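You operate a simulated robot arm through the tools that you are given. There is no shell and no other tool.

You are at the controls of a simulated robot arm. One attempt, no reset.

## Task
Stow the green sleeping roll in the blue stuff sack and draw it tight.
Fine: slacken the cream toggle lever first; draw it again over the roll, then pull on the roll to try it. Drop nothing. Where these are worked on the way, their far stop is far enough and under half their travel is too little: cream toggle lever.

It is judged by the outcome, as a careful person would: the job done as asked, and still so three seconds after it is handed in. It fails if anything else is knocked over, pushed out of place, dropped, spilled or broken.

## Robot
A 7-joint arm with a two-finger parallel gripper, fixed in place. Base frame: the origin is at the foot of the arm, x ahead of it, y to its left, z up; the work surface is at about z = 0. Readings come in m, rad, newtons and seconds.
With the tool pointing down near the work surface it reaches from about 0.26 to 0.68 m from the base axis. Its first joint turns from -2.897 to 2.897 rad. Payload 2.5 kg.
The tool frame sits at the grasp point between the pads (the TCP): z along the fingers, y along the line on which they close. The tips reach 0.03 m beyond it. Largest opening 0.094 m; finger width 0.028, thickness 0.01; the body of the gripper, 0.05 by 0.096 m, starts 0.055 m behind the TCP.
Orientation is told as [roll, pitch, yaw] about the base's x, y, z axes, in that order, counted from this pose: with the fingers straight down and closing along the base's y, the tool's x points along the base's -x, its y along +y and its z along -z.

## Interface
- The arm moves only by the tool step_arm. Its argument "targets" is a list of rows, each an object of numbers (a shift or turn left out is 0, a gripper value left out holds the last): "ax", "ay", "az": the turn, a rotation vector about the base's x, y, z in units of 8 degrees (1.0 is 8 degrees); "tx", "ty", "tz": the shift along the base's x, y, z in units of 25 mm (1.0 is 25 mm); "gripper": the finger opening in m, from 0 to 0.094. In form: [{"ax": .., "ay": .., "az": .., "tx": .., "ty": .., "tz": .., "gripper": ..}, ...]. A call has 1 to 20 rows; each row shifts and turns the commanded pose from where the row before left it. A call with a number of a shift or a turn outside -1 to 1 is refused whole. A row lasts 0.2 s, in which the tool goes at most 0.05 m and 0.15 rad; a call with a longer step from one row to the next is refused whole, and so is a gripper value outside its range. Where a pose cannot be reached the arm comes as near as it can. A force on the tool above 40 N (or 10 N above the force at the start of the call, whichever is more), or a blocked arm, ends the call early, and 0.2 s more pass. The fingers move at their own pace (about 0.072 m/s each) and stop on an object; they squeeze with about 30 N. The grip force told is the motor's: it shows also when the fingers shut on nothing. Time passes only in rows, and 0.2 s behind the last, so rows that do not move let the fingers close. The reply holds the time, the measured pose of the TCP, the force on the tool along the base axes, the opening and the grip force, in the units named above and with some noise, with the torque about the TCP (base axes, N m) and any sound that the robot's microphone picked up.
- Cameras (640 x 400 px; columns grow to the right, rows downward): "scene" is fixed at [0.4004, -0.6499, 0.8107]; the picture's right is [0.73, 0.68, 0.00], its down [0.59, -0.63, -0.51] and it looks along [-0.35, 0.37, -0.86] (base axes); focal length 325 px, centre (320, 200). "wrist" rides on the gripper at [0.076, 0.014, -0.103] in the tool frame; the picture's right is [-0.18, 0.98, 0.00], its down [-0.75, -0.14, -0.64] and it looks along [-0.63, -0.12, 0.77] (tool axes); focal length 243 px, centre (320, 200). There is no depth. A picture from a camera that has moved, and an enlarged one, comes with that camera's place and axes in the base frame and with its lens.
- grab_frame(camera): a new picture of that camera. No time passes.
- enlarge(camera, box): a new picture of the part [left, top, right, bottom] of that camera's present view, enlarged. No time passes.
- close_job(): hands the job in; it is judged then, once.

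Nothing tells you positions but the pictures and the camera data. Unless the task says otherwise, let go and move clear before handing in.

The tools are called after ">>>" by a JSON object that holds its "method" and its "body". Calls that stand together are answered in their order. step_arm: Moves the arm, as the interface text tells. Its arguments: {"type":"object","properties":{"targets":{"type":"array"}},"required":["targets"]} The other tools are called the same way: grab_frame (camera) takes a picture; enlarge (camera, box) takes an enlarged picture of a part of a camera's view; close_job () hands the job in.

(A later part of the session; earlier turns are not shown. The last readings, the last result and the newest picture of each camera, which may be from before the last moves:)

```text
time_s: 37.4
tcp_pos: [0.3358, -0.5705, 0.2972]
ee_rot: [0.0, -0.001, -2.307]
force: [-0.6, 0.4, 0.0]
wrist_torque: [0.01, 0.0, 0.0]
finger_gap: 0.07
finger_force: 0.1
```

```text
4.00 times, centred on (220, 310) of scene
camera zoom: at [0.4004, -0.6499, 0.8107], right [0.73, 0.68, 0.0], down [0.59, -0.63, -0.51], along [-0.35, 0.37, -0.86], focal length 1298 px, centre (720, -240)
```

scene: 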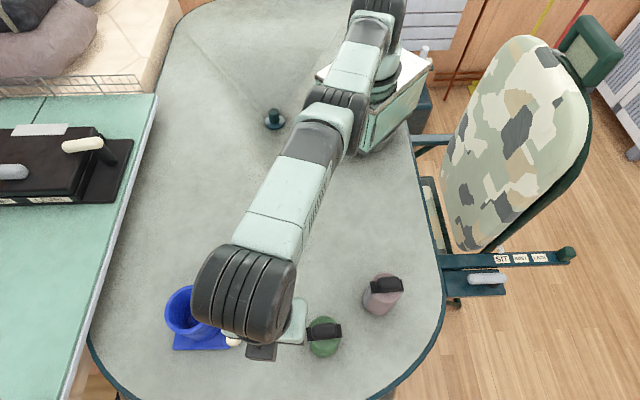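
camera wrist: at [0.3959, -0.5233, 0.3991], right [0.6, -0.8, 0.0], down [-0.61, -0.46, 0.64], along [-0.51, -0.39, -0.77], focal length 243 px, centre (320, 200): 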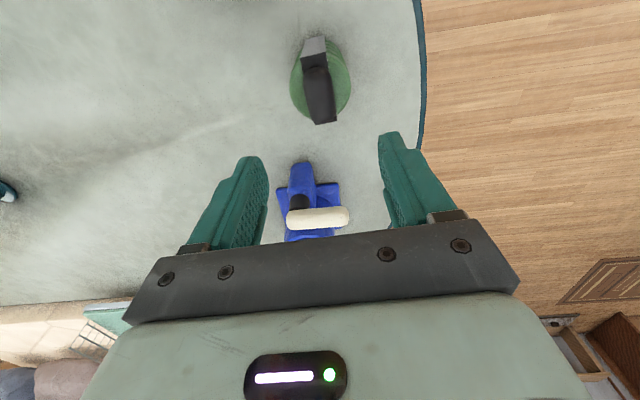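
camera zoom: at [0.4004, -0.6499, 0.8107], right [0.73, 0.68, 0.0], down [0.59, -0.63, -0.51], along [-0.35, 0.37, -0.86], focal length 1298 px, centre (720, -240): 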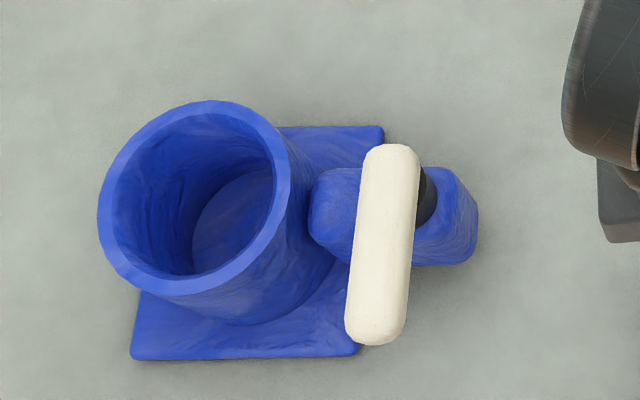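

>>> {"method": "enlarge", "body": {"camera": "wrist", "box": [250, 20, 410, 140]}}

>>> {"method": "enlarge", "body": {"camera": "scene", "box": [280, 290, 370, 370]}}

```text
3.33 times, centred on (330, 80) of wrist
camera zoom: at [0.3959, -0.5233, 0.3991], right [0.6, -0.8, 0.0], down [-0.61, -0.46, 0.64], along [-0.51, -0.39, -0.77], focal length 809 px, centre (287, 600)
```

zoom: 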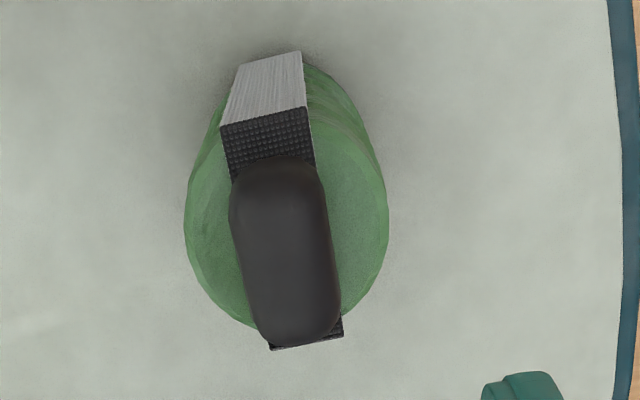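

```text
5.00 times, centred on (325, 330) of scene
camera zoom: at [0.4004, -0.6499, 0.8107], right [0.73, 0.68, 0.0], down [0.59, -0.63, -0.51], along [-0.35, 0.37, -0.86], focal length 1623 px, centre (295, -450)
```

zoom: 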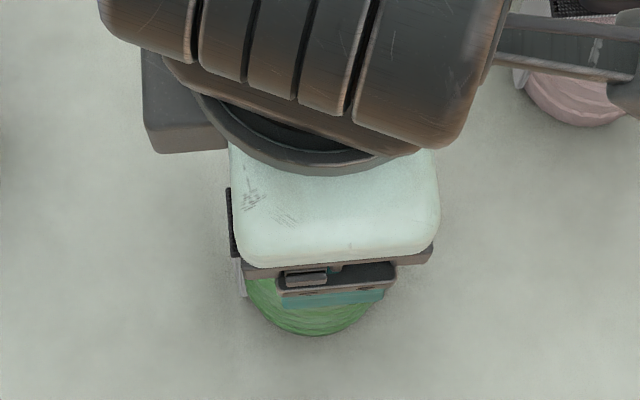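

The lever is parked over to the right and the sack hasn't shifted since. The roll's knob centre is ≈(0.334, -0.571), 0.12–0.15 m high; its bar points ~48°. Because the cup lies just past vertical reach (0.735 m), I'll grip the roll with the tool leaned 15° about the finger‑closing axis so the roll can stay upright at the cup.

>>> {"method": "step_arm", "body": {"targets": [{"ax": -0.464, "ay": 0.418, "tx": -0.03, "ty": -0.03}, {"ax": -0.464, "ay": 0.418, "tx": -0.02, "ty": -0.02}, {"ax": -0.465, "ay": 0.418}, {"tz": -0.8}, {"tz": -0.8}, {"tz": -0.8}, {}]}}

>>> {"method": "grab_frame", "body": {"camera": "wrist"}}

```text
time_s: 39.0
tcp_pos: [0.336, -0.5729, 0.2354]
ee_rot: [0.002, -0.261, -2.306]
force: [-0.2, 0.0, 0.3]
wrist_torque: [0.03, 0.0, 0.01]
finger_gap: 0.07
finger_force: 0.1
```

```text
taken
camera wrist: at [0.4113, -0.5069, 0.3162], right [0.61, -0.79, 0.05], down [-0.48, -0.32, 0.81], along [-0.63, -0.52, -0.58], focal length 243 px, centre (320, 200)
```

wrist: 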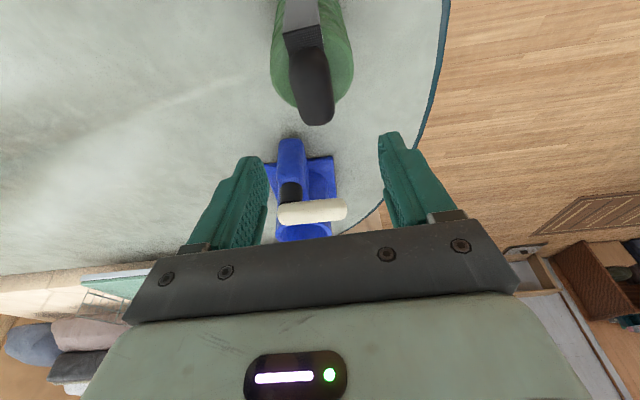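

>>> {"method": "step_arm", "body": {"targets": [{"tx": -0.08, "ty": 0.06, "tz": -0.7}, {"tz": -0.8}, {"tz": -0.8}, {"tz": -0.7}, {"tz": -0.38}, {}]}}

>>> {"method": "grab_frame", "body": {"camera": "wrist"}}

>>> {"method": "enlarge", "body": {"camera": "scene", "box": [270, 280, 380, 370]}}

```text
time_s: 40.4
tcp_pos: [0.3334, -0.572, 0.1512]
ee_rot: [0.002, -0.261, -2.307]
force: [1.2, -0.1, 0.3]
wrist_torque: [-0.02, 0.0, 0.0]
finger_gap: 0.0704
finger_force: 0.4
```

```text
taken
camera wrist: at [0.4084, -0.5052, 0.2312], right [0.61, -0.79, 0.05], down [-0.48, -0.32, 0.81], along [-0.63, -0.52, -0.58], focal length 243 px, centre (320, 200)
```

wrist: 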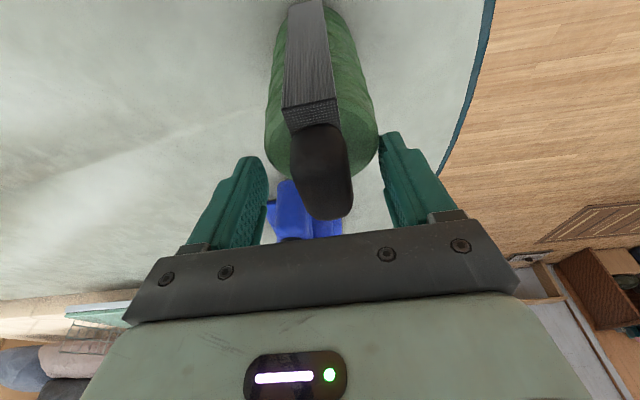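

```text
4.44 times, centred on (325, 325) of scene
camera zoom: at [0.4004, -0.6499, 0.8107], right [0.73, 0.68, 0.0], down [0.59, -0.63, -0.51], along [-0.35, 0.37, -0.86], focal length 1442 px, centre (298, -356)
```

zoom: 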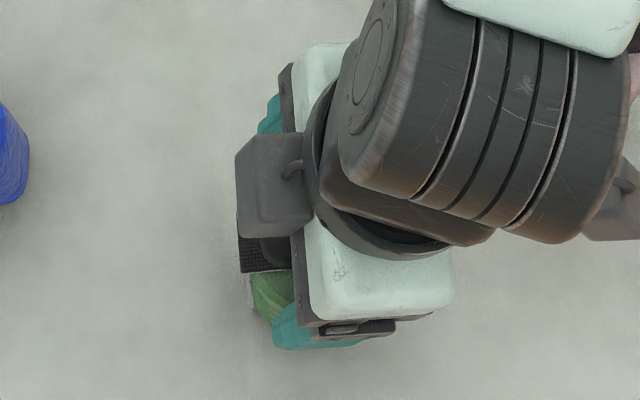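

Knob is centred between the pads with tips just above the roll body. Closing the grip now.

>>> {"method": "step_arm", "body": {"targets": [{"gripper": 0.045}, {"gripper": 0.02}, {"gripper": 0.0}, {}, {}]}}

>>> {"method": "grab_frame", "body": {"camera": "wrist"}}

```text
time_s: 41.6
tcp_pos: [0.333, -0.5714, 0.1526]
ee_rot: [0.0, -0.262, -2.308]
force: [0.6, -0.7, -0.2]
wrist_torque: [-0.03, -0.04, 0.01]
finger_gap: 0.0639
finger_force: 30.0
```

```text
taken
camera wrist: at [0.4083, -0.5052, 0.2313], right [0.61, -0.79, 0.05], down [-0.48, -0.32, 0.81], along [-0.63, -0.52, -0.58], focal length 243 px, centre (320, 200)
```

wrist: 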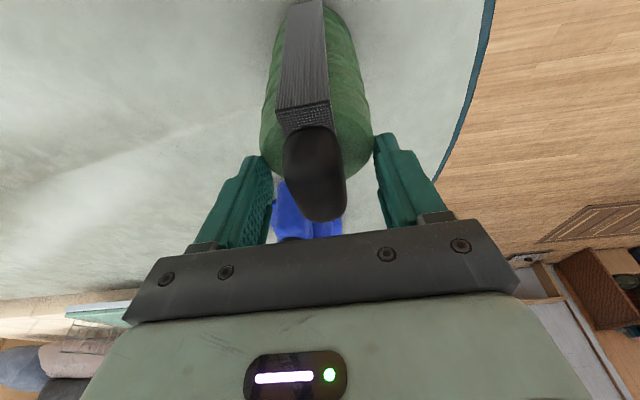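

The fingers stopped at 0.064 m – the tips caught the roll's body, not the knob, so the body top is higher than I thought. I'll open, rise 1 cm and close again on the knob alone.

>>> {"method": "step_arm", "body": {"targets": [{"gripper": 0.075}, {"gripper": 0.075}, {"tz": 0.2}, {"tz": 0.2}, {}, {"gripper": 0.05}, {"gripper": 0.05}, {}]}}

>>> {"method": "grab_frame", "body": {"camera": "wrist"}}

```text
time_s: 43.4
tcp_pos: [0.3328, -0.5709, 0.1637]
ee_rot: [0.002, -0.261, -2.307]
force: [1.9, -1.1, 6.3]
wrist_torque: [0.01, -0.03, 0.0]
finger_gap: 0.0533
finger_force: 2.8
```

```text
taken
camera wrist: at [0.4087, -0.5054, 0.2419], right [0.61, -0.79, 0.05], down [-0.48, -0.32, 0.81], along [-0.63, -0.52, -0.58], focal length 243 px, centre (320, 200)
```

wrist: 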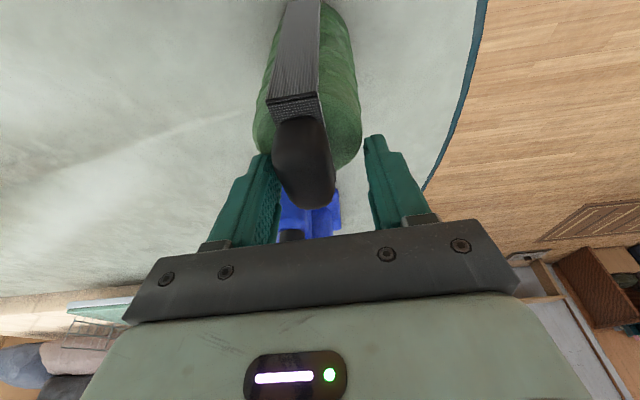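

>>> {"method": "step_arm", "body": {"targets": [{"gripper": 0.075}, {"gripper": 0.075}, {"tz": 0.25}, {"tz": 0.25}, {"tz": 0.3}, {}]}}

>>> {"method": "enlarge", "body": {"camera": "wrist", "box": [200, 0, 440, 240]}}

>>> {"method": "enlarge", "body": {"camera": "scene", "box": [270, 280, 380, 370]}}

```text
time_s: 44.8
tcp_pos: [0.3322, -0.5702, 0.1827]
ee_rot: [0.0, -0.262, -2.306]
force: [-0.7, 0.3, -0.3]
wrist_torque: [0.01, 0.0, 0.01]
finger_gap: 0.0749
finger_force: 0.2
```

```text
1.67 times, centred on (320, 120) of wrist
camera zoom: at [0.4086, -0.5048, 0.2613], right [0.61, -0.79, 0.05], down [-0.48, -0.32, 0.81], along [-0.63, -0.52, -0.58], focal length 404 px, centre (320, 333)
```

zoom: 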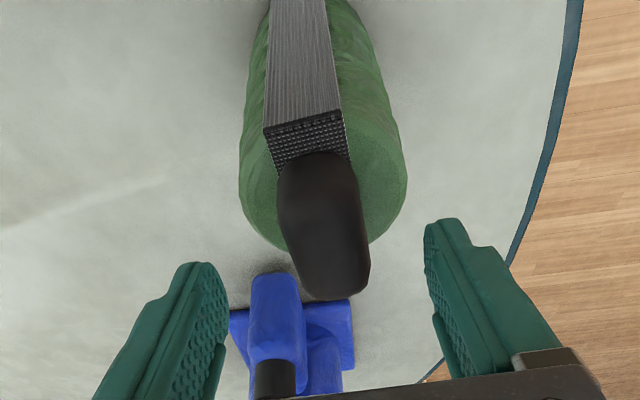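

```text
4.44 times, centred on (325, 325) of scene
camera zoom: at [0.4004, -0.6499, 0.8107], right [0.73, 0.68, 0.0], down [0.59, -0.63, -0.51], along [-0.35, 0.37, -0.86], focal length 1442 px, centre (298, -356)
```

zoom: 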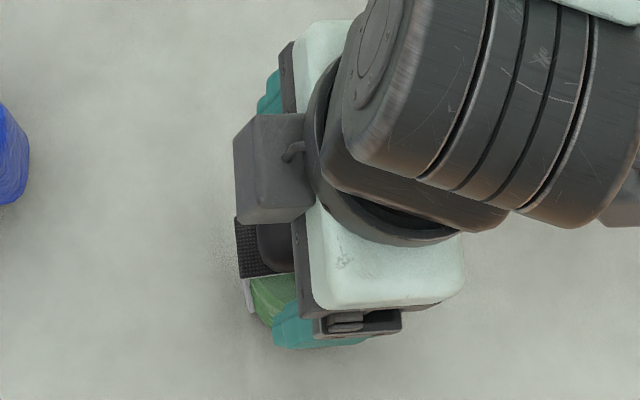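

The knob is higher than thought (about 0.13–0.16). I'll recentre over it and set the pads so the tips stay above the roll body.

>>> {"method": "step_arm", "body": {"targets": [{"tx": 0.29, "ty": 0.17}, {"tz": -0.24}, {"tz": -0.24}, {"gripper": 0.05}, {"gripper": 0.04}, {}]}}

>>> {"method": "enlarge", "body": {"camera": "wrist", "box": [200, 0, 440, 240]}}

```text
time_s: 46.2
tcp_pos: [0.3403, -0.5671, 0.1714]
ee_rot: [0.0, -0.262, -2.307]
force: [0.9, -0.1, 0.8]
wrist_torque: [0.0, 0.01, 0.01]
finger_gap: 0.04
finger_force: 0.0
```

```text
1.67 times, centred on (320, 120) of wrist
camera zoom: at [0.4157, -0.5008, 0.2492], right [0.61, -0.79, 0.05], down [-0.48, -0.32, 0.81], along [-0.63, -0.52, -0.58], focal length 404 px, centre (320, 333)
```

zoom: 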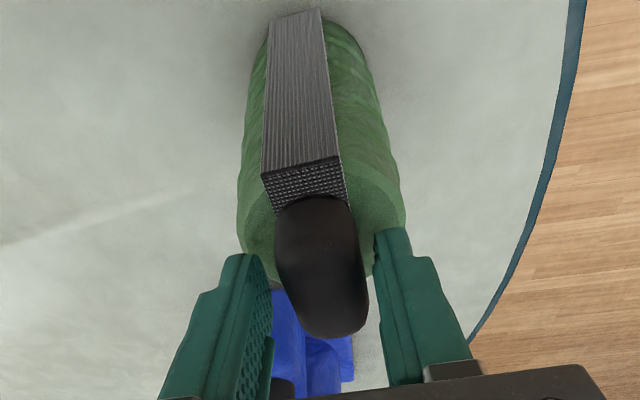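

The pads now straddle the knob freely at 0.04 m. Closing.

>>> {"method": "step_arm", "body": {"targets": [{"gripper": 0.025}, {"gripper": 0.0}, {}, {}]}}

>>> {"method": "enlarge", "body": {"camera": "wrist", "box": [200, 0, 440, 240]}}

```text
time_s: 47.2
tcp_pos: [0.3394, -0.5661, 0.1714]
ee_rot: [0.002, -0.26, -2.306]
force: [-0.4, -0.6, 1.0]
wrist_torque: [0.01, 0.07, 0.0]
finger_gap: 0.0314
finger_force: 29.5
```

```text
1.67 times, centred on (320, 120) of wrist
camera zoom: at [0.4157, -0.5008, 0.2493], right [0.61, -0.79, 0.05], down [-0.48, -0.32, 0.81], along [-0.63, -0.52, -0.58], focal length 404 px, centre (320, 333)
```

zoom: 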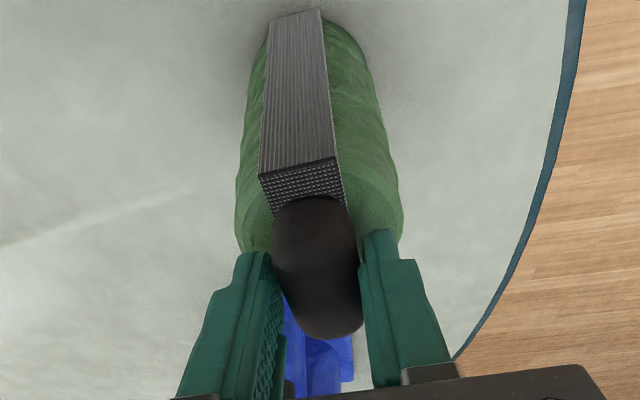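

Knob gripped at 0.031 m. I'll lift a little and check that it hangs straight.

>>> {"method": "step_arm", "body": {"targets": [{"tz": 0.2}, {"tz": 0.4}, {"tz": 0.4}, {}, {}]}}

>>> {"method": "enlarge", "body": {"camera": "wrist", "box": [200, 0, 440, 240]}}

>>> {"method": "enlarge", "body": {"camera": "scene", "box": [270, 280, 380, 370]}}

```text
time_s: 48.4
tcp_pos: [0.3415, -0.5665, 0.1959]
ee_rot: [0.0, -0.263, -2.307]
force: [-0.4, -0.9, -1.0]
wrist_torque: [0.01, -0.03, -0.01]
finger_gap: 0.0316
finger_force: 30.5
```

```text
1.67 times, centred on (320, 120) of wrist
camera zoom: at [0.4156, -0.5007, 0.2745], right [0.61, -0.79, 0.05], down [-0.48, -0.32, 0.81], along [-0.63, -0.52, -0.58], focal length 404 px, centre (320, 333)
```

zoom: 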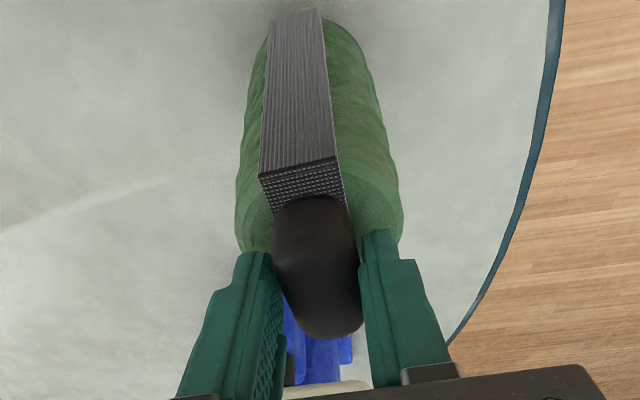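

```text
4.44 times, centred on (325, 325) of scene
camera zoom: at [0.4004, -0.6499, 0.8107], right [0.73, 0.68, 0.0], down [0.59, -0.63, -0.51], along [-0.35, 0.37, -0.86], focal length 1442 px, centre (298, -356)
```

zoom: 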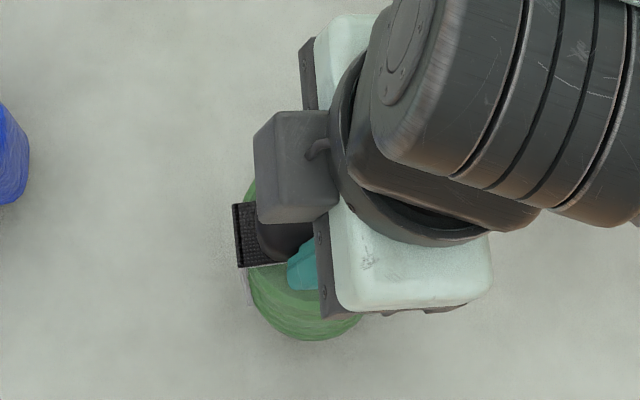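

The roll is held firmly and hangs straight. I'll raise it to clear the rim, swing round on the inner side of the lever and turn the wrist so the lean points outward at the cup.

>>> {"method": "step_arm", "body": {"targets": [{"tz": 0.6}, {"tz": 0.8}, {"tz": 0.8}, {"tz": 0.8}, {"tz": 0.8}, {"tz": 0.76}, {}]}}

>>> {"method": "step_arm", "body": {"targets": [{"tx": -0.4, "ty": 0.03, "az": 0.3}, {"tx": -0.75, "ty": 0.05, "az": 0.4}, {"tx": -0.75, "ty": 0.05, "az": 0.45}, {"tx": -0.75, "ty": 0.05, "az": 0.45}, {"tx": -0.75, "ty": 0.05, "az": 0.45}, {"tx": -0.75, "ty": 0.05, "az": 0.45}, {"tx": -0.75, "ty": 0.05, "az": 0.45}, {"tx": -0.75, "ty": 0.05, "az": 0.45}, {"tx": -0.75, "ty": 0.05, "az": 0.45}, {"tx": -0.75, "ty": 0.05, "az": 0.45}, {"tx": -0.75, "ty": 0.05, "az": 0.45}, {"tx": -0.75, "ty": 0.05, "az": 0.45}, {"tx": -0.75, "ty": 0.05, "az": 0.45}, {"tx": -0.75, "ty": 0.05, "az": 0.6}, {}]}}

>>> {"method": "grab_frame", "body": {"camera": "wrist"}}

>>> {"method": "grab_frame", "body": {"camera": "scene"}}

```text
time_s: 50.0
tcp_pos: [0.3394, -0.5673, 0.3092]
ee_rot: [-0.001, -0.262, -2.309]
force: [-0.2, 0.0, -2.5]
wrist_torque: [0.03, -0.04, 0.03]
finger_gap: 0.0314
finger_force: 30.4
```

```text
time_s: 53.2
tcp_pos: [0.0844, -0.5512, 0.3083]
ee_rot: [0.0, -0.261, -1.433]
force: [-0.7, -0.1, -2.7]
wrist_torque: [-0.03, 0.02, 0.01]
finger_gap: 0.0279
finger_force: 29.8
```

```text
taken
camera wrist: at [0.0836, -0.4483, 0.3886], right [1.0, -0.04, 0.05], down [-0.06, -0.58, 0.81], along [-0.01, -0.82, -0.58], focal length 243 px, centre (320, 200)
```

wrist: 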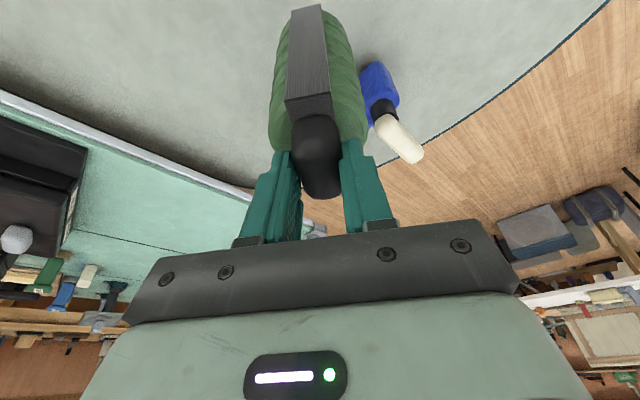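

```text
taken
```

scene: 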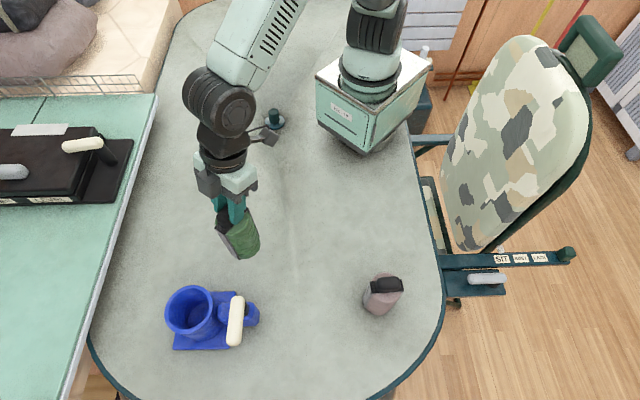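

>>> {"method": "enlarge", "body": {"camera": "wrist", "box": [200, 0, 440, 240]}}

>>> {"method": "enlarge", "body": {"camera": "scene", "box": [170, 150, 310, 270]}}

```text
1.67 times, centred on (320, 120) of wrist
camera zoom: at [0.0836, -0.4483, 0.3886], right [1.0, -0.04, 0.05], down [-0.06, -0.58, 0.81], along [-0.01, -0.82, -0.58], focal length 404 px, centre (320, 333)
```

zoom: 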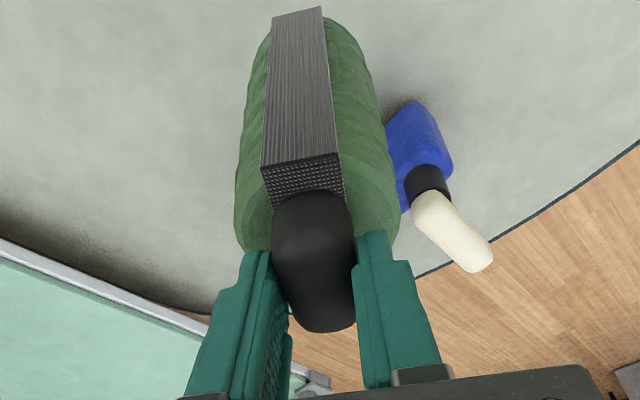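

```text
3.33 times, centred on (240, 210) of scene
camera zoom: at [0.4004, -0.6499, 0.8107], right [0.73, 0.68, 0.0], down [0.59, -0.63, -0.51], along [-0.35, 0.37, -0.86], focal length 1082 px, centre (587, 167)
```

zoom: 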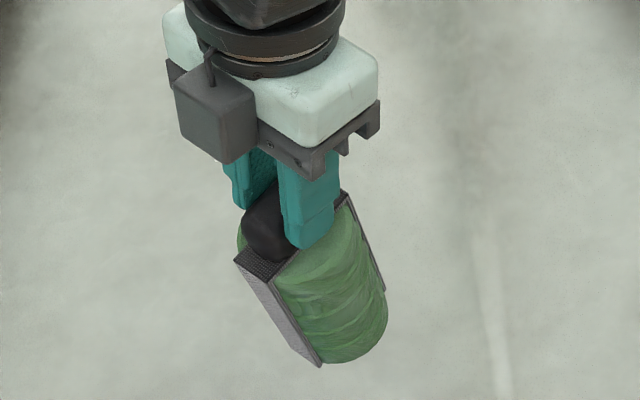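

The grip gap shrank from 0.0314 to 0.028, so the knob is creeping down in the fingers. I'm over clear table here, so I'll set the roll down and re-grip lower rather than risk a drop.

>>> {"method": "step_arm", "body": {"targets": [{"tz": -0.5}, {"tz": -0.8}, {"tz": -0.8}, {"tz": -0.8}, {"tz": -0.8}, {"tz": -0.6}, {"tz": -0.3}]}}

```text
time_s: 54.8
tcp_pos: [0.0853, -0.5499, 0.1932]
ee_rot: [0.002, -0.263, -1.434]
force: [-0.1, 0.4, -3.0]
wrist_torque: [0.03, -0.04, 0.01]
finger_gap: 0.0278
finger_force: 29.7
```

>>> {"method": "step_arm", "body": {"targets": [{"tz": -0.25}, {"tz": -0.2}, {"tz": -0.12}, {}]}}

>>> {"method": "enlarge", "body": {"camera": "wrist", "box": [200, 0, 440, 240]}}

>>> {"method": "enlarge", "body": {"camera": "scene", "box": [170, 150, 310, 270]}}

```text
time_s: 55.8
tcp_pos: [0.0851, -0.5494, 0.1796]
ee_rot: [0.001, -0.261, -1.435]
force: [-0.7, 0.3, -2.4]
wrist_torque: [-0.01, -0.01, -0.01]
finger_gap: 0.0275
finger_force: 29.5
```

```text
1.67 times, centred on (320, 120) of wrist
camera zoom: at [0.0837, -0.448, 0.2586], right [1.0, -0.04, 0.05], down [-0.06, -0.58, 0.81], along [-0.01, -0.82, -0.58], focal length 404 px, centre (320, 333)
```

zoom: 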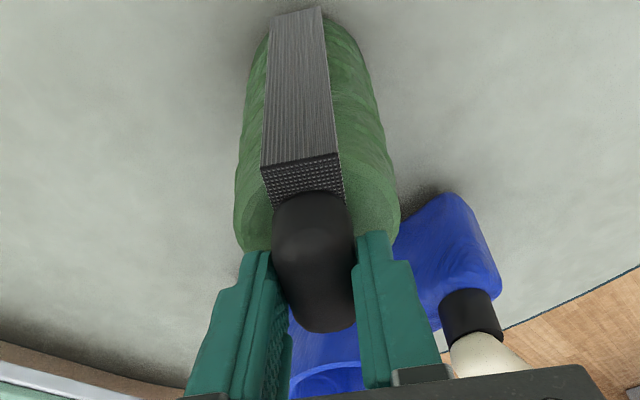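

```text
3.33 times, centred on (240, 210) of scene
camera zoom: at [0.4004, -0.6499, 0.8107], right [0.73, 0.68, 0.0], down [0.59, -0.63, -0.51], along [-0.35, 0.37, -0.86], focal length 1082 px, centre (587, 167)
```

zoom: 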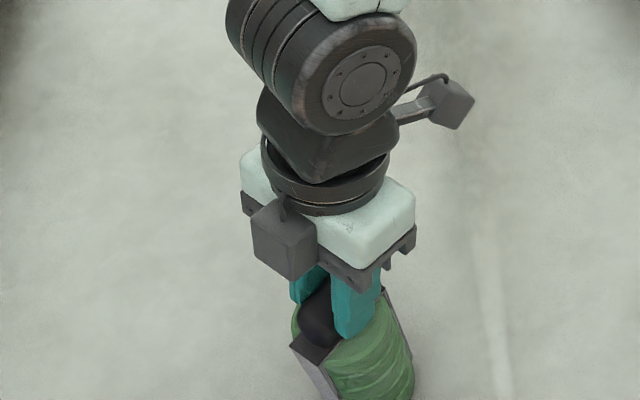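

>>> {"method": "step_arm", "body": {"targets": [{"tz": -0.1}, {"tz": -0.08}, {}]}}

>>> {"method": "enlarge", "body": {"camera": "scene", "box": [200, 200, 320, 300]}}

```text
time_s: 56.6
tcp_pos: [0.086, -0.5504, 0.1749]
ee_rot: [0.0, -0.262, -1.434]
force: [-0.7, -0.3, -2.2]
wrist_torque: [0.01, -0.01, -0.01]
finger_gap: 0.0276
finger_force: 29.7
```

```text
4.00 times, centred on (260, 250) of scene
camera zoom: at [0.4004, -0.6499, 0.8107], right [0.73, 0.68, 0.0], down [0.59, -0.63, -0.51], along [-0.35, 0.37, -0.86], focal length 1298 px, centre (560, 0)
```

zoom: 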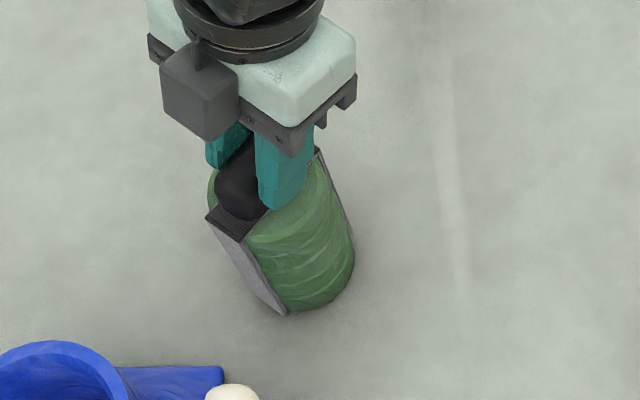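

>>> {"method": "step_arm", "body": {"targets": [{"tz": -0.08}, {"tz": -0.08}, {}]}}

>>> {"method": "enlarge", "body": {"camera": "scene", "box": [215, 225, 285, 275]}}

```text
time_s: 57.6
tcp_pos: [0.086, -0.5509, 0.1728]
ee_rot: [0.0, -0.265, -1.433]
force: [-0.7, 4.7, 7.2]
wrist_torque: [0.37, 0.29, -0.05]
finger_gap: 0.0275
finger_force: 30.0
stopped in row 3: the force on the tool passed its limit at 41 N (the readings are from after the stop); the commanded pose is now the measured one
```

```text
8.00 times, centred on (250, 250) of scene
camera zoom: at [0.4004, -0.6499, 0.8107], right [0.73, 0.68, 0.0], down [0.59, -0.63, -0.51], along [-0.35, 0.37, -0.86], focal length 2596 px, centre (880, -200)
```

zoom: 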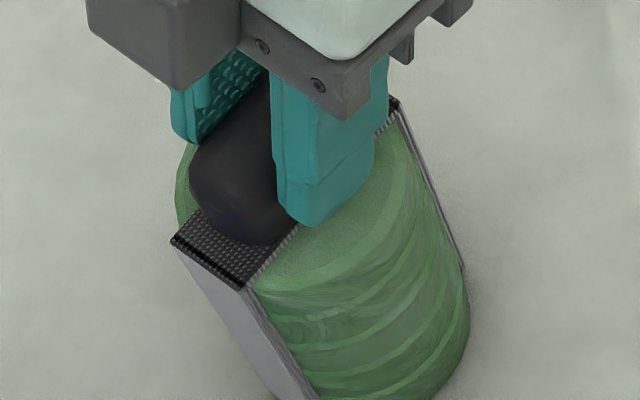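

The roll is down on the table. I'll release gently, and look at how the knob sits between the fingers.

>>> {"method": "step_arm", "body": {"targets": [{"gripper": 0.034}, {"gripper": 0.042}, {"gripper": 0.05}, {}]}}

>>> {"method": "enlarge", "body": {"camera": "wrist", "box": [200, 0, 440, 240]}}

>>> {"method": "enlarge", "body": {"camera": "scene", "box": [215, 225, 285, 275]}}

```text
time_s: 58.6
tcp_pos: [0.0861, -0.5516, 0.1726]
ee_rot: [0.002, -0.265, -1.435]
force: [-0.5, -0.4, -0.5]
wrist_torque: [0.01, -0.04, 0.0]
finger_gap: 0.0502
finger_force: 0.1
```

```text
1.67 times, centred on (320, 120) of wrist
camera zoom: at [0.0844, -0.4486, 0.2517], right [1.0, -0.04, 0.05], down [-0.06, -0.57, 0.82], along [-0.01, -0.82, -0.58], focal length 404 px, centre (320, 333)
```

zoom: 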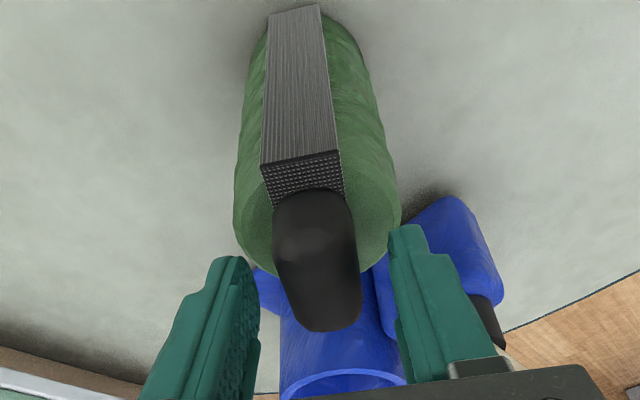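

```text
8.00 times, centred on (250, 250) of scene
camera zoom: at [0.4004, -0.6499, 0.8107], right [0.73, 0.68, 0.0], down [0.59, -0.63, -0.51], along [-0.35, 0.37, -0.86], focal length 2596 px, centre (880, -200)
```

zoom: 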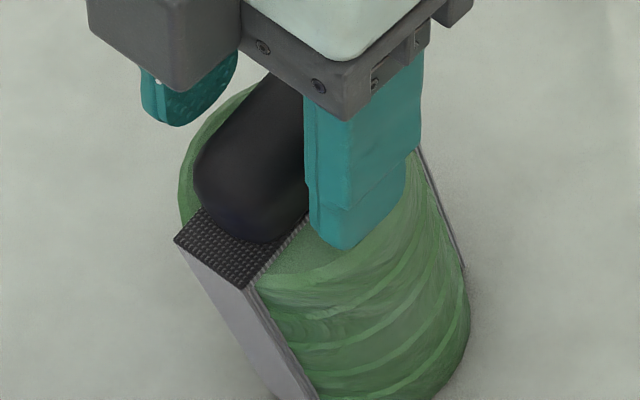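

The roll stands upright and is undisturbed. Comparing views, the knob had simply turned ~5° to lie flush with the pads (true width 0.0275), which is fine. I'll re-grip 3 mm lower and lift again.

>>> {"method": "step_arm", "body": {"targets": [{"tz": -0.12}, {"gripper": 0.036}, {"gripper": 0.02}, {"gripper": 0.0}, {}, {}]}}

>>> {"method": "step_arm", "body": {"targets": [{"tz": 0.2}, {"tz": 0.4}, {"tz": 0.6}, {"tz": 0.8}, {"tz": 0.8}, {"tz": 0.8}, {"tz": 0.8}, {"tz": 0.8}, {"tz": 0.5}, {}]}}

>>> {"method": "enlarge", "body": {"camera": "wrist", "box": [200, 0, 440, 240]}}

>>> {"method": "grab_frame", "body": {"camera": "scene"}}

```text
time_s: 60.0
tcp_pos: [0.0866, -0.5509, 0.1706]
ee_rot: [0.002, -0.265, -1.434]
force: [0.0, -0.2, -0.3]
wrist_torque: [-0.01, 0.02, 0.01]
finger_gap: 0.0319
finger_force: 30.4
```

```text
time_s: 62.2
tcp_pos: [0.0858, -0.5508, 0.3132]
ee_rot: [0.001, -0.264, -1.434]
force: [0.8, 1.4, -2.0]
wrist_torque: [0.0, 0.02, -0.01]
finger_gap: 0.0316
finger_force: 30.0
```

```text
1.67 times, centred on (320, 120) of wrist
camera zoom: at [0.0841, -0.4486, 0.3916], right [1.0, -0.04, 0.05], down [-0.06, -0.57, 0.82], along [-0.01, -0.82, -0.58], focal length 404 px, centre (320, 333)
```

zoom: 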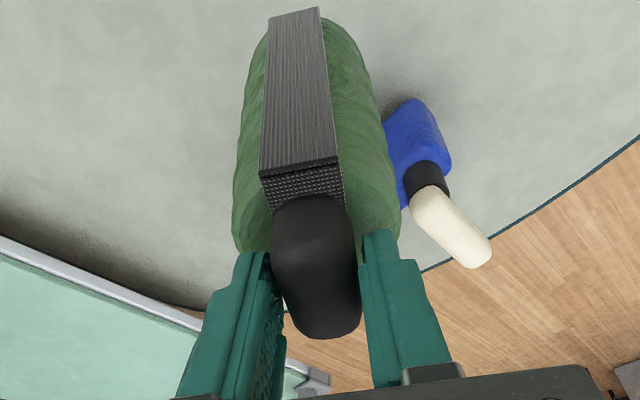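

```text
taken
```

scene: 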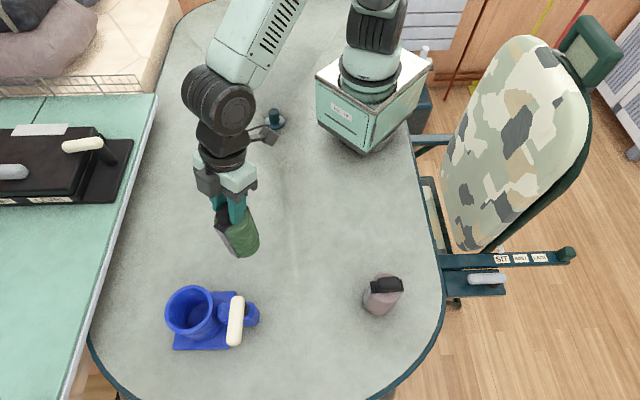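

Grip gap now 0.0316 and steady, roll upright. I'll move outward to the cup slowly and keep an eye on the grip.

>>> {"method": "step_arm", "body": {"targets": [{"tx": 0.01, "ty": -0.15}, {"tx": 0.03, "ty": -0.3}, {"tx": 0.03, "ty": -0.4}, {"tx": 0.04, "ty": -0.45}, {"tx": 0.04, "ty": -0.45}, {"tx": 0.04, "ty": -0.45}, {"tx": 0.04, "ty": -0.45}, {"tx": 0.04, "ty": -0.45}, {"tx": 0.03, "ty": -0.4}, {"tx": 0.03, "ty": -0.3}, {"tx": 0.02, "ty": -0.2}, {}]}}

>>> {"method": "grab_frame", "body": {"camera": "wrist"}}

>>> {"method": "grab_frame", "body": {"camera": "scene"}}

```text
time_s: 64.8
tcp_pos: [0.095, -0.6511, 0.3117]
ee_rot: [0.002, -0.265, -1.435]
force: [0.0, -0.3, -2.2]
wrist_torque: [0.05, 0.0, 0.0]
finger_gap: 0.0315
finger_force: 29.9
```

```text
taken
camera wrist: at [0.0931, -0.5491, 0.3907], right [1.0, -0.04, 0.05], down [-0.06, -0.57, 0.82], along [-0.01, -0.82, -0.58], focal length 243 px, centre (320, 200)
```

wrist: 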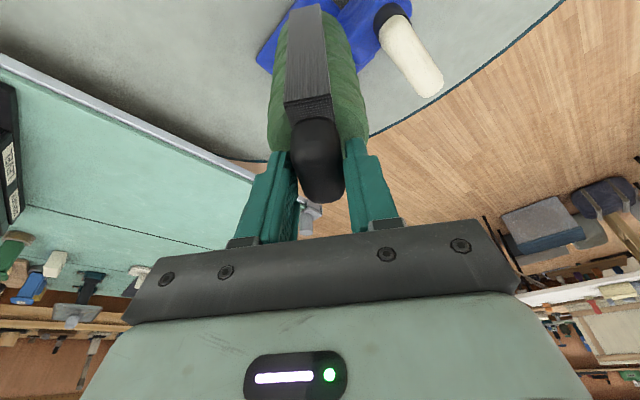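

```text
taken
```

scene: 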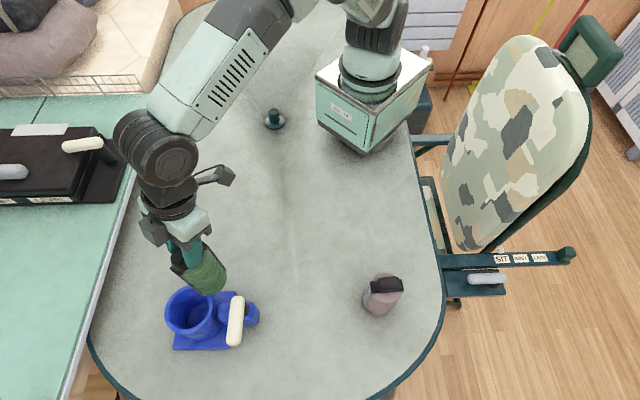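

>>> {"method": "step_arm", "body": {"targets": [{"tx": 0.02, "ty": -0.2}, {"tx": 0.02, "ty": -0.35}, {"tx": 0.02, "ty": -0.4}, {"tx": 0.03, "ty": -0.4}, {"tx": 0.03, "ty": -0.4}, {"tx": 0.03, "ty": -0.4}, {"tx": 0.02, "ty": -0.35}, {"tx": 0.02, "ty": -0.2}, {"ty": -0.1}, {}, {}]}}

>>> {"method": "grab_frame", "body": {"camera": "wrist"}}

>>> {"method": "enlarge", "body": {"camera": "scene", "box": [140, 240, 300, 360]}}

```text
time_s: 67.2
tcp_pos: [0.1, -0.7214, 0.3121]
ee_rot: [0.003, -0.266, -1.435]
force: [0.3, 0.7, -1.4]
wrist_torque: [0.04, 0.0, -0.03]
finger_gap: 0.0315
finger_force: 29.8
```

```text
taken
camera wrist: at [0.0981, -0.6184, 0.3912], right [1.0, -0.04, 0.05], down [-0.06, -0.57, 0.82], along [-0.01, -0.82, -0.58], focal length 243 px, centre (320, 200)
```

wrist: 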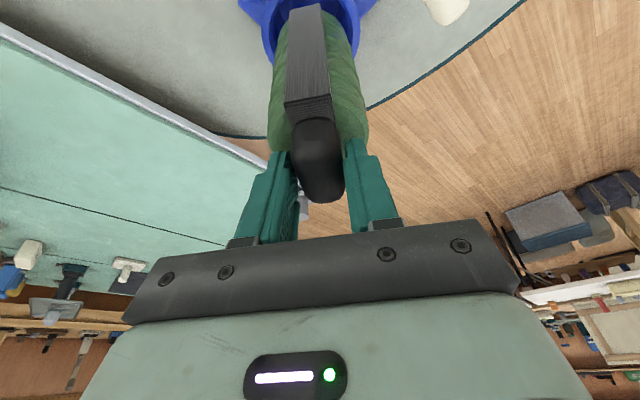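

```text
3.33 times, centred on (220, 300) of scene
camera zoom: at [0.4004, -0.6499, 0.8107], right [0.73, 0.68, 0.0], down [0.59, -0.63, -0.51], along [-0.35, 0.37, -0.86], focal length 1082 px, centre (653, -133)
```

zoom: 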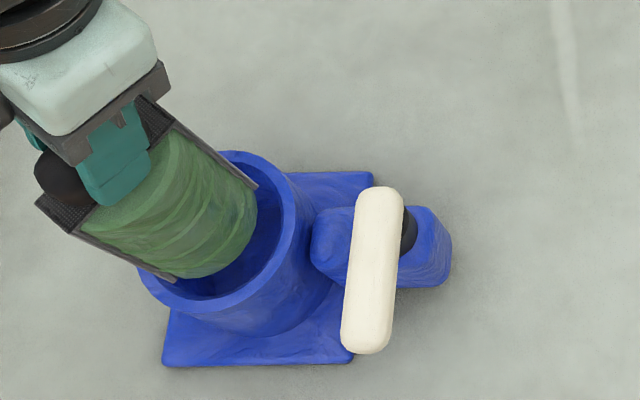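

>>> {"method": "enlarge", "body": {"camera": "wrist", "box": [220, 0, 420, 125]}}

```text
3.20 times, centred on (320, 62) of wrist
camera zoom: at [0.0981, -0.6184, 0.3912], right [1.0, -0.04, 0.05], down [-0.06, -0.57, 0.82], along [-0.01, -0.82, -0.58], focal length 776 px, centre (320, 640)
```

zoom: 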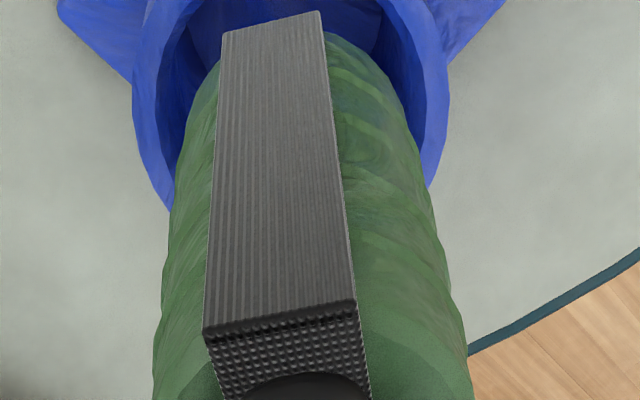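

The roll is above the cup, upright and centred to within ~2 mm. I'll lower it slowly, watching force.

>>> {"method": "step_arm", "body": {"targets": [{"tx": -0.04, "tz": -0.2}, {"tz": -0.3}, {"tz": -0.3}, {"tz": -0.3}, {"tz": -0.3}, {}]}}

>>> {"method": "enlarge", "body": {"camera": "wrist", "box": [220, 0, 420, 125]}}

>>> {"method": "enlarge", "body": {"camera": "scene", "box": [140, 240, 300, 360]}}

```text
time_s: 68.6
tcp_pos: [0.0993, -0.7221, 0.278]
ee_rot: [0.002, -0.265, -1.435]
force: [-0.1, -0.2, -2.3]
wrist_torque: [0.0, 0.01, -0.03]
finger_gap: 0.0318
finger_force: 30.3
```

```text
3.20 times, centred on (320, 62) of wrist
camera zoom: at [0.0969, -0.6187, 0.356], right [1.0, -0.04, 0.05], down [-0.06, -0.57, 0.82], along [-0.01, -0.82, -0.58], focal length 776 px, centre (320, 640)
```

zoom: 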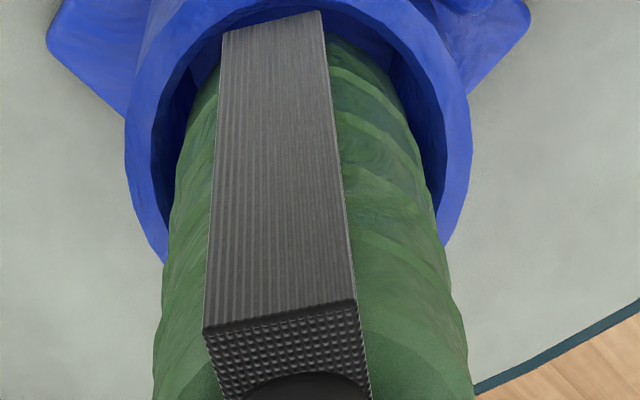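

```text
3.33 times, centred on (220, 300) of scene
camera zoom: at [0.4004, -0.6499, 0.8107], right [0.73, 0.68, 0.0], down [0.59, -0.63, -0.51], along [-0.35, 0.37, -0.86], focal length 1082 px, centre (653, -133)
```

zoom: 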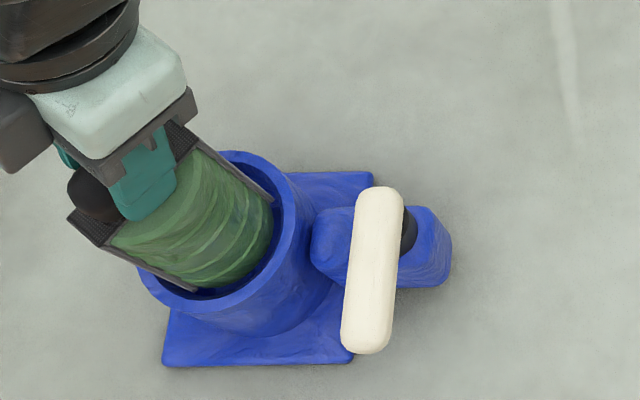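

The strap corners have ~3–5 mm clearance inside the rim. I'll nudge 1.5 mm outward and keep lowering in small steps.

>>> {"method": "step_arm", "body": {"targets": [{"ty": -0.06}, {"tz": -0.2}, {"tz": -0.2}, {"tz": -0.2}, {"tz": -0.2}, {}]}}

>>> {"method": "enlarge", "body": {"camera": "wrist", "box": [220, 0, 420, 125]}}

```text
time_s: 70.0
tcp_pos: [0.0984, -0.7235, 0.2579]
ee_rot: [0.0, -0.263, -1.434]
force: [-0.4, -0.6, -1.7]
wrist_torque: [0.01, 0.0, 0.01]
finger_gap: 0.0316
finger_force: 29.8
```

```text
3.20 times, centred on (320, 62) of wrist
camera zoom: at [0.0968, -0.6203, 0.3361], right [1.0, -0.04, 0.05], down [-0.06, -0.57, 0.82], along [-0.01, -0.82, -0.58], focal length 776 px, centre (320, 640)
```

zoom: 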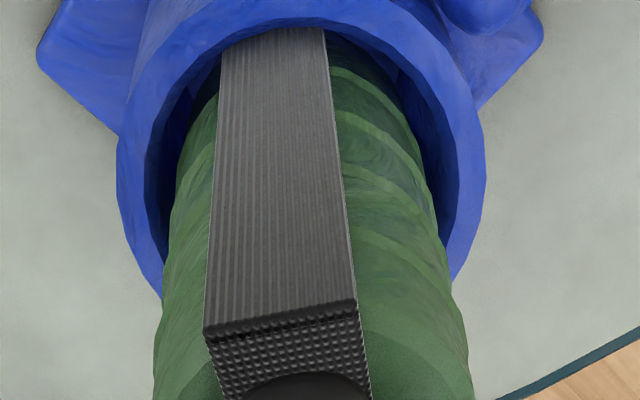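

It's entering cleanly inside the rim. Continuing down.

>>> {"method": "step_arm", "body": {"targets": [{"tz": -0.25}, {"tz": -0.25}, {"tz": -0.25}, {"tz": -0.25}, {"tz": -0.25}, {"tz": -0.25}, {"tz": -0.2}, {"tz": -0.2}, {}]}}

>>> {"method": "enlarge", "body": {"camera": "wrist", "box": [200, 0, 440, 240]}}

>>> {"method": "enlarge", "body": {"camera": "scene", "box": [140, 240, 300, 360]}}

```text
time_s: 72.0
tcp_pos: [0.0985, -0.7217, 0.2108]
ee_rot: [0.002, -0.265, -1.435]
force: [-0.4, -0.2, -1.6]
wrist_torque: [-0.01, -0.04, 0.0]
finger_gap: 0.0315
finger_force: 30.0
```

```text
1.67 times, centred on (320, 120) of wrist
camera zoom: at [0.097, -0.6199, 0.2886], right [1.0, -0.04, 0.05], down [-0.06, -0.57, 0.82], along [-0.01, -0.82, -0.58], focal length 404 px, centre (320, 333)
```

zoom: 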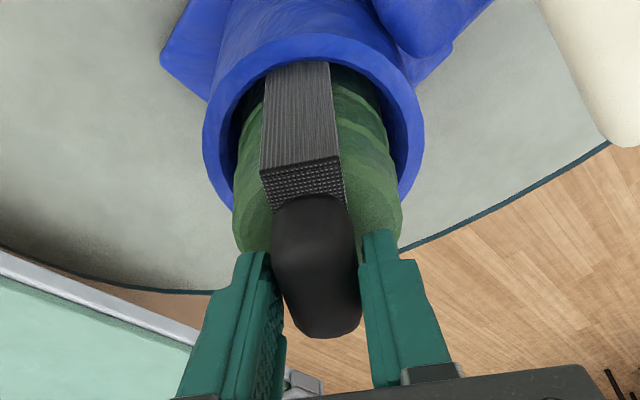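

```text
3.33 times, centred on (220, 300) of scene
camera zoom: at [0.4004, -0.6499, 0.8107], right [0.73, 0.68, 0.0], down [0.59, -0.63, -0.51], along [-0.35, 0.37, -0.86], focal length 1082 px, centre (653, -133)
```

zoom: 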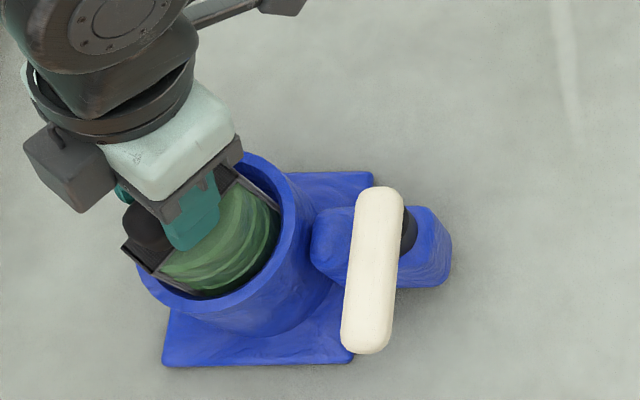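

>>> {"method": "step_arm", "body": {"targets": [{"tz": -0.15}, {"tz": -0.15}, {"tz": -0.15}, {"tz": -0.1}, {}]}}

>>> {"method": "step_arm", "body": {"targets": [{"tz": -0.06}, {"tz": -0.06}, {"tz": -0.06}, {}]}}

```text
time_s: 73.2
tcp_pos: [0.0984, -0.7218, 0.1962]
ee_rot: [0.002, -0.264, -1.435]
force: [-0.2, -0.7, -2.8]
wrist_torque: [-0.01, 0.0, -0.02]
finger_gap: 0.0316
finger_force: 30.0
```

```text
time_s: 74.2
tcp_pos: [0.0976, -0.722, 0.1915]
ee_rot: [0.002, -0.266, -1.434]
force: [-0.1, 0.2, -1.5]
wrist_torque: [0.01, -0.02, 0.03]
finger_gap: 0.0315
finger_force: 29.9
```

>>> {"method": "step_arm", "body": {"targets": [{"tz": -0.05}, {"tz": -0.05}, {"tz": -0.05}, {}]}}

>>> {"method": "step_arm", "body": {"targets": [{"tz": -0.05}, {"tz": -0.05}, {}]}}

```text
time_s: 75.2
tcp_pos: [0.1001, -0.7214, 0.1884]
ee_rot: [0.001, -0.265, -1.435]
force: [-0.3, 0.3, -1.9]
wrist_torque: [0.0, 0.01, 0.02]
finger_gap: 0.0314
finger_force: 29.9
```

```text
time_s: 76.0
tcp_pos: [0.0989, -0.7215, 0.1856]
ee_rot: [0.001, -0.264, -1.434]
force: [0.5, 0.0, -0.6]
wrist_torque: [0.03, 0.01, 0.0]
finger_gap: 0.0315
finger_force: 29.9
```

>>> {"method": "step_arm", "body": {"targets": [{"tz": -0.05}, {}]}}

>>> {"method": "enlarge", "body": {"camera": "wrist", "box": [200, 0, 440, 240]}}

```text
time_s: 76.6
tcp_pos: [0.0988, -0.7226, 0.1849]
ee_rot: [0.002, -0.265, -1.435]
force: [0.4, -0.1, -2.4]
wrist_torque: [0.04, -0.01, 0.0]
finger_gap: 0.0312
finger_force: 29.6
```

```text
1.67 times, centred on (320, 120) of wrist
camera zoom: at [0.0971, -0.6201, 0.2633], right [1.0, -0.04, 0.05], down [-0.06, -0.57, 0.82], along [-0.01, -0.82, -0.58], focal length 404 px, centre (320, 333)
```

zoom: 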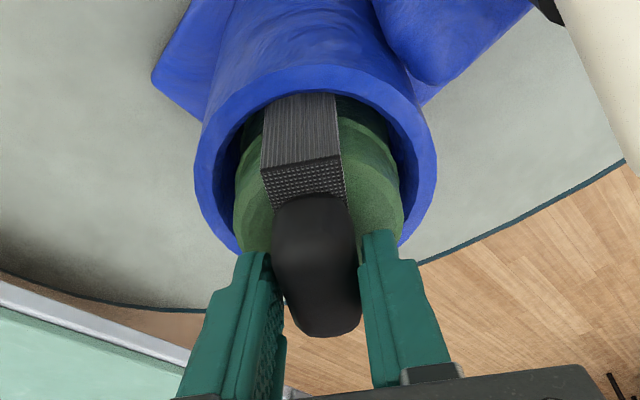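

>>> {"method": "step_arm", "body": {"targets": [{"tz": -0.05}, {"tz": -0.04}, {}]}}

>>> {"method": "step_arm", "body": {"targets": [{"tz": -0.04}, {"tz": -0.04}, {}]}}

```text
time_s: 77.4
tcp_pos: [0.0996, -0.7224, 0.1833]
ee_rot: [0.002, -0.266, -1.434]
force: [-0.1, 2.9, 5.8]
wrist_torque: [0.44, 0.2, -0.04]
finger_gap: 0.0313
finger_force: 29.6
```

```text
time_s: 78.2
tcp_pos: [0.0991, -0.7239, 0.1843]
ee_rot: [0.002, -0.268, -1.435]
force: [2.1, 7.7, 27.2]
wrist_torque: [0.79, 0.3, -0.19]
finger_gap: 0.0312
finger_force: 30.1
```

The roll is seated on the cup floor (contact at TCP z≈0.1835). I'll ease the pressure off, then open the fingers.

>>> {"method": "step_arm", "body": {"targets": [{"tz": 0.05}, {"tz": 0.03}, {}]}}

```text
time_s: 79.0
tcp_pos: [0.0989, -0.7234, 0.1843]
ee_rot: [0.002, -0.267, -1.435]
force: [3.0, -2.5, 17.0]
wrist_torque: [-0.67, -0.09, 0.13]
finger_gap: 0.0314
finger_force: 29.7
```

>>> {"method": "step_arm", "body": {"targets": [{"tz": 0.04}, {}]}}

>>> {"method": "enlarge", "body": {"camera": "scene", "box": [140, 240, 300, 360]}}

```text
time_s: 79.6
tcp_pos: [0.0994, -0.7218, 0.1826]
ee_rot: [0.002, -0.265, -1.437]
force: [1.3, -0.9, 10.5]
wrist_torque: [-0.48, 0.05, 0.04]
finger_gap: 0.0309
finger_force: 29.9
```

```text
3.33 times, centred on (220, 300) of scene
camera zoom: at [0.4004, -0.6499, 0.8107], right [0.73, 0.68, 0.0], down [0.59, -0.63, -0.51], along [-0.35, 0.37, -0.86], focal length 1082 px, centre (653, -133)
```

zoom: 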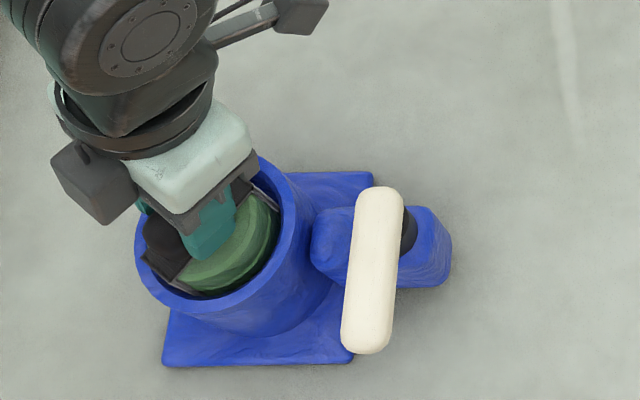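

Roll sits inside the cup. Opening the fingers gently and backing straight up along the lean.

>>> {"method": "step_arm", "body": {"targets": [{"tz": 0.03}, {"gripper": 0.036}, {"gripper": 0.045}, {"gripper": 0.055}, {}]}}

>>> {"method": "enlarge", "body": {"camera": "wrist", "box": [200, 0, 440, 240]}}

>>> {"method": "enlarge", "body": {"camera": "scene", "box": [140, 240, 300, 360]}}

```text
time_s: 80.8
tcp_pos: [0.0998, -0.7225, 0.1842]
ee_rot: [0.002, -0.265, -1.434]
force: [0.2, 0.0, 0.3]
wrist_torque: [-0.01, -0.01, 0.01]
finger_gap: 0.0549
finger_force: 0.0
```

```text
1.67 times, centred on (320, 120) of wrist
camera zoom: at [0.0972, -0.6201, 0.263], right [1.0, -0.04, 0.05], down [-0.06, -0.57, 0.82], along [-0.01, -0.82, -0.58], focal length 404 px, centre (320, 333)
```

zoom: 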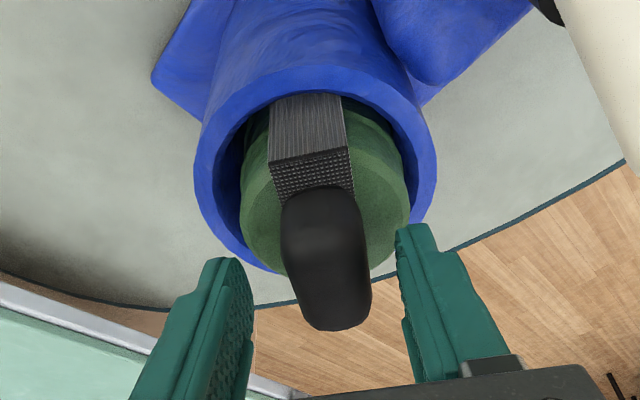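

```text
3.33 times, centred on (220, 300) of scene
camera zoom: at [0.4004, -0.6499, 0.8107], right [0.73, 0.68, 0.0], down [0.59, -0.63, -0.51], along [-0.35, 0.37, -0.86], focal length 1082 px, centre (653, -133)
```

zoom: 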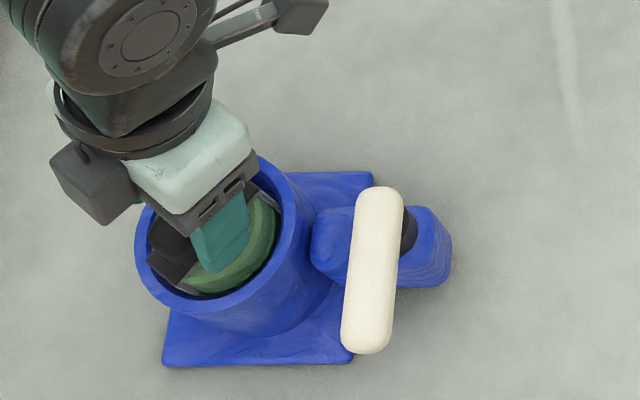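

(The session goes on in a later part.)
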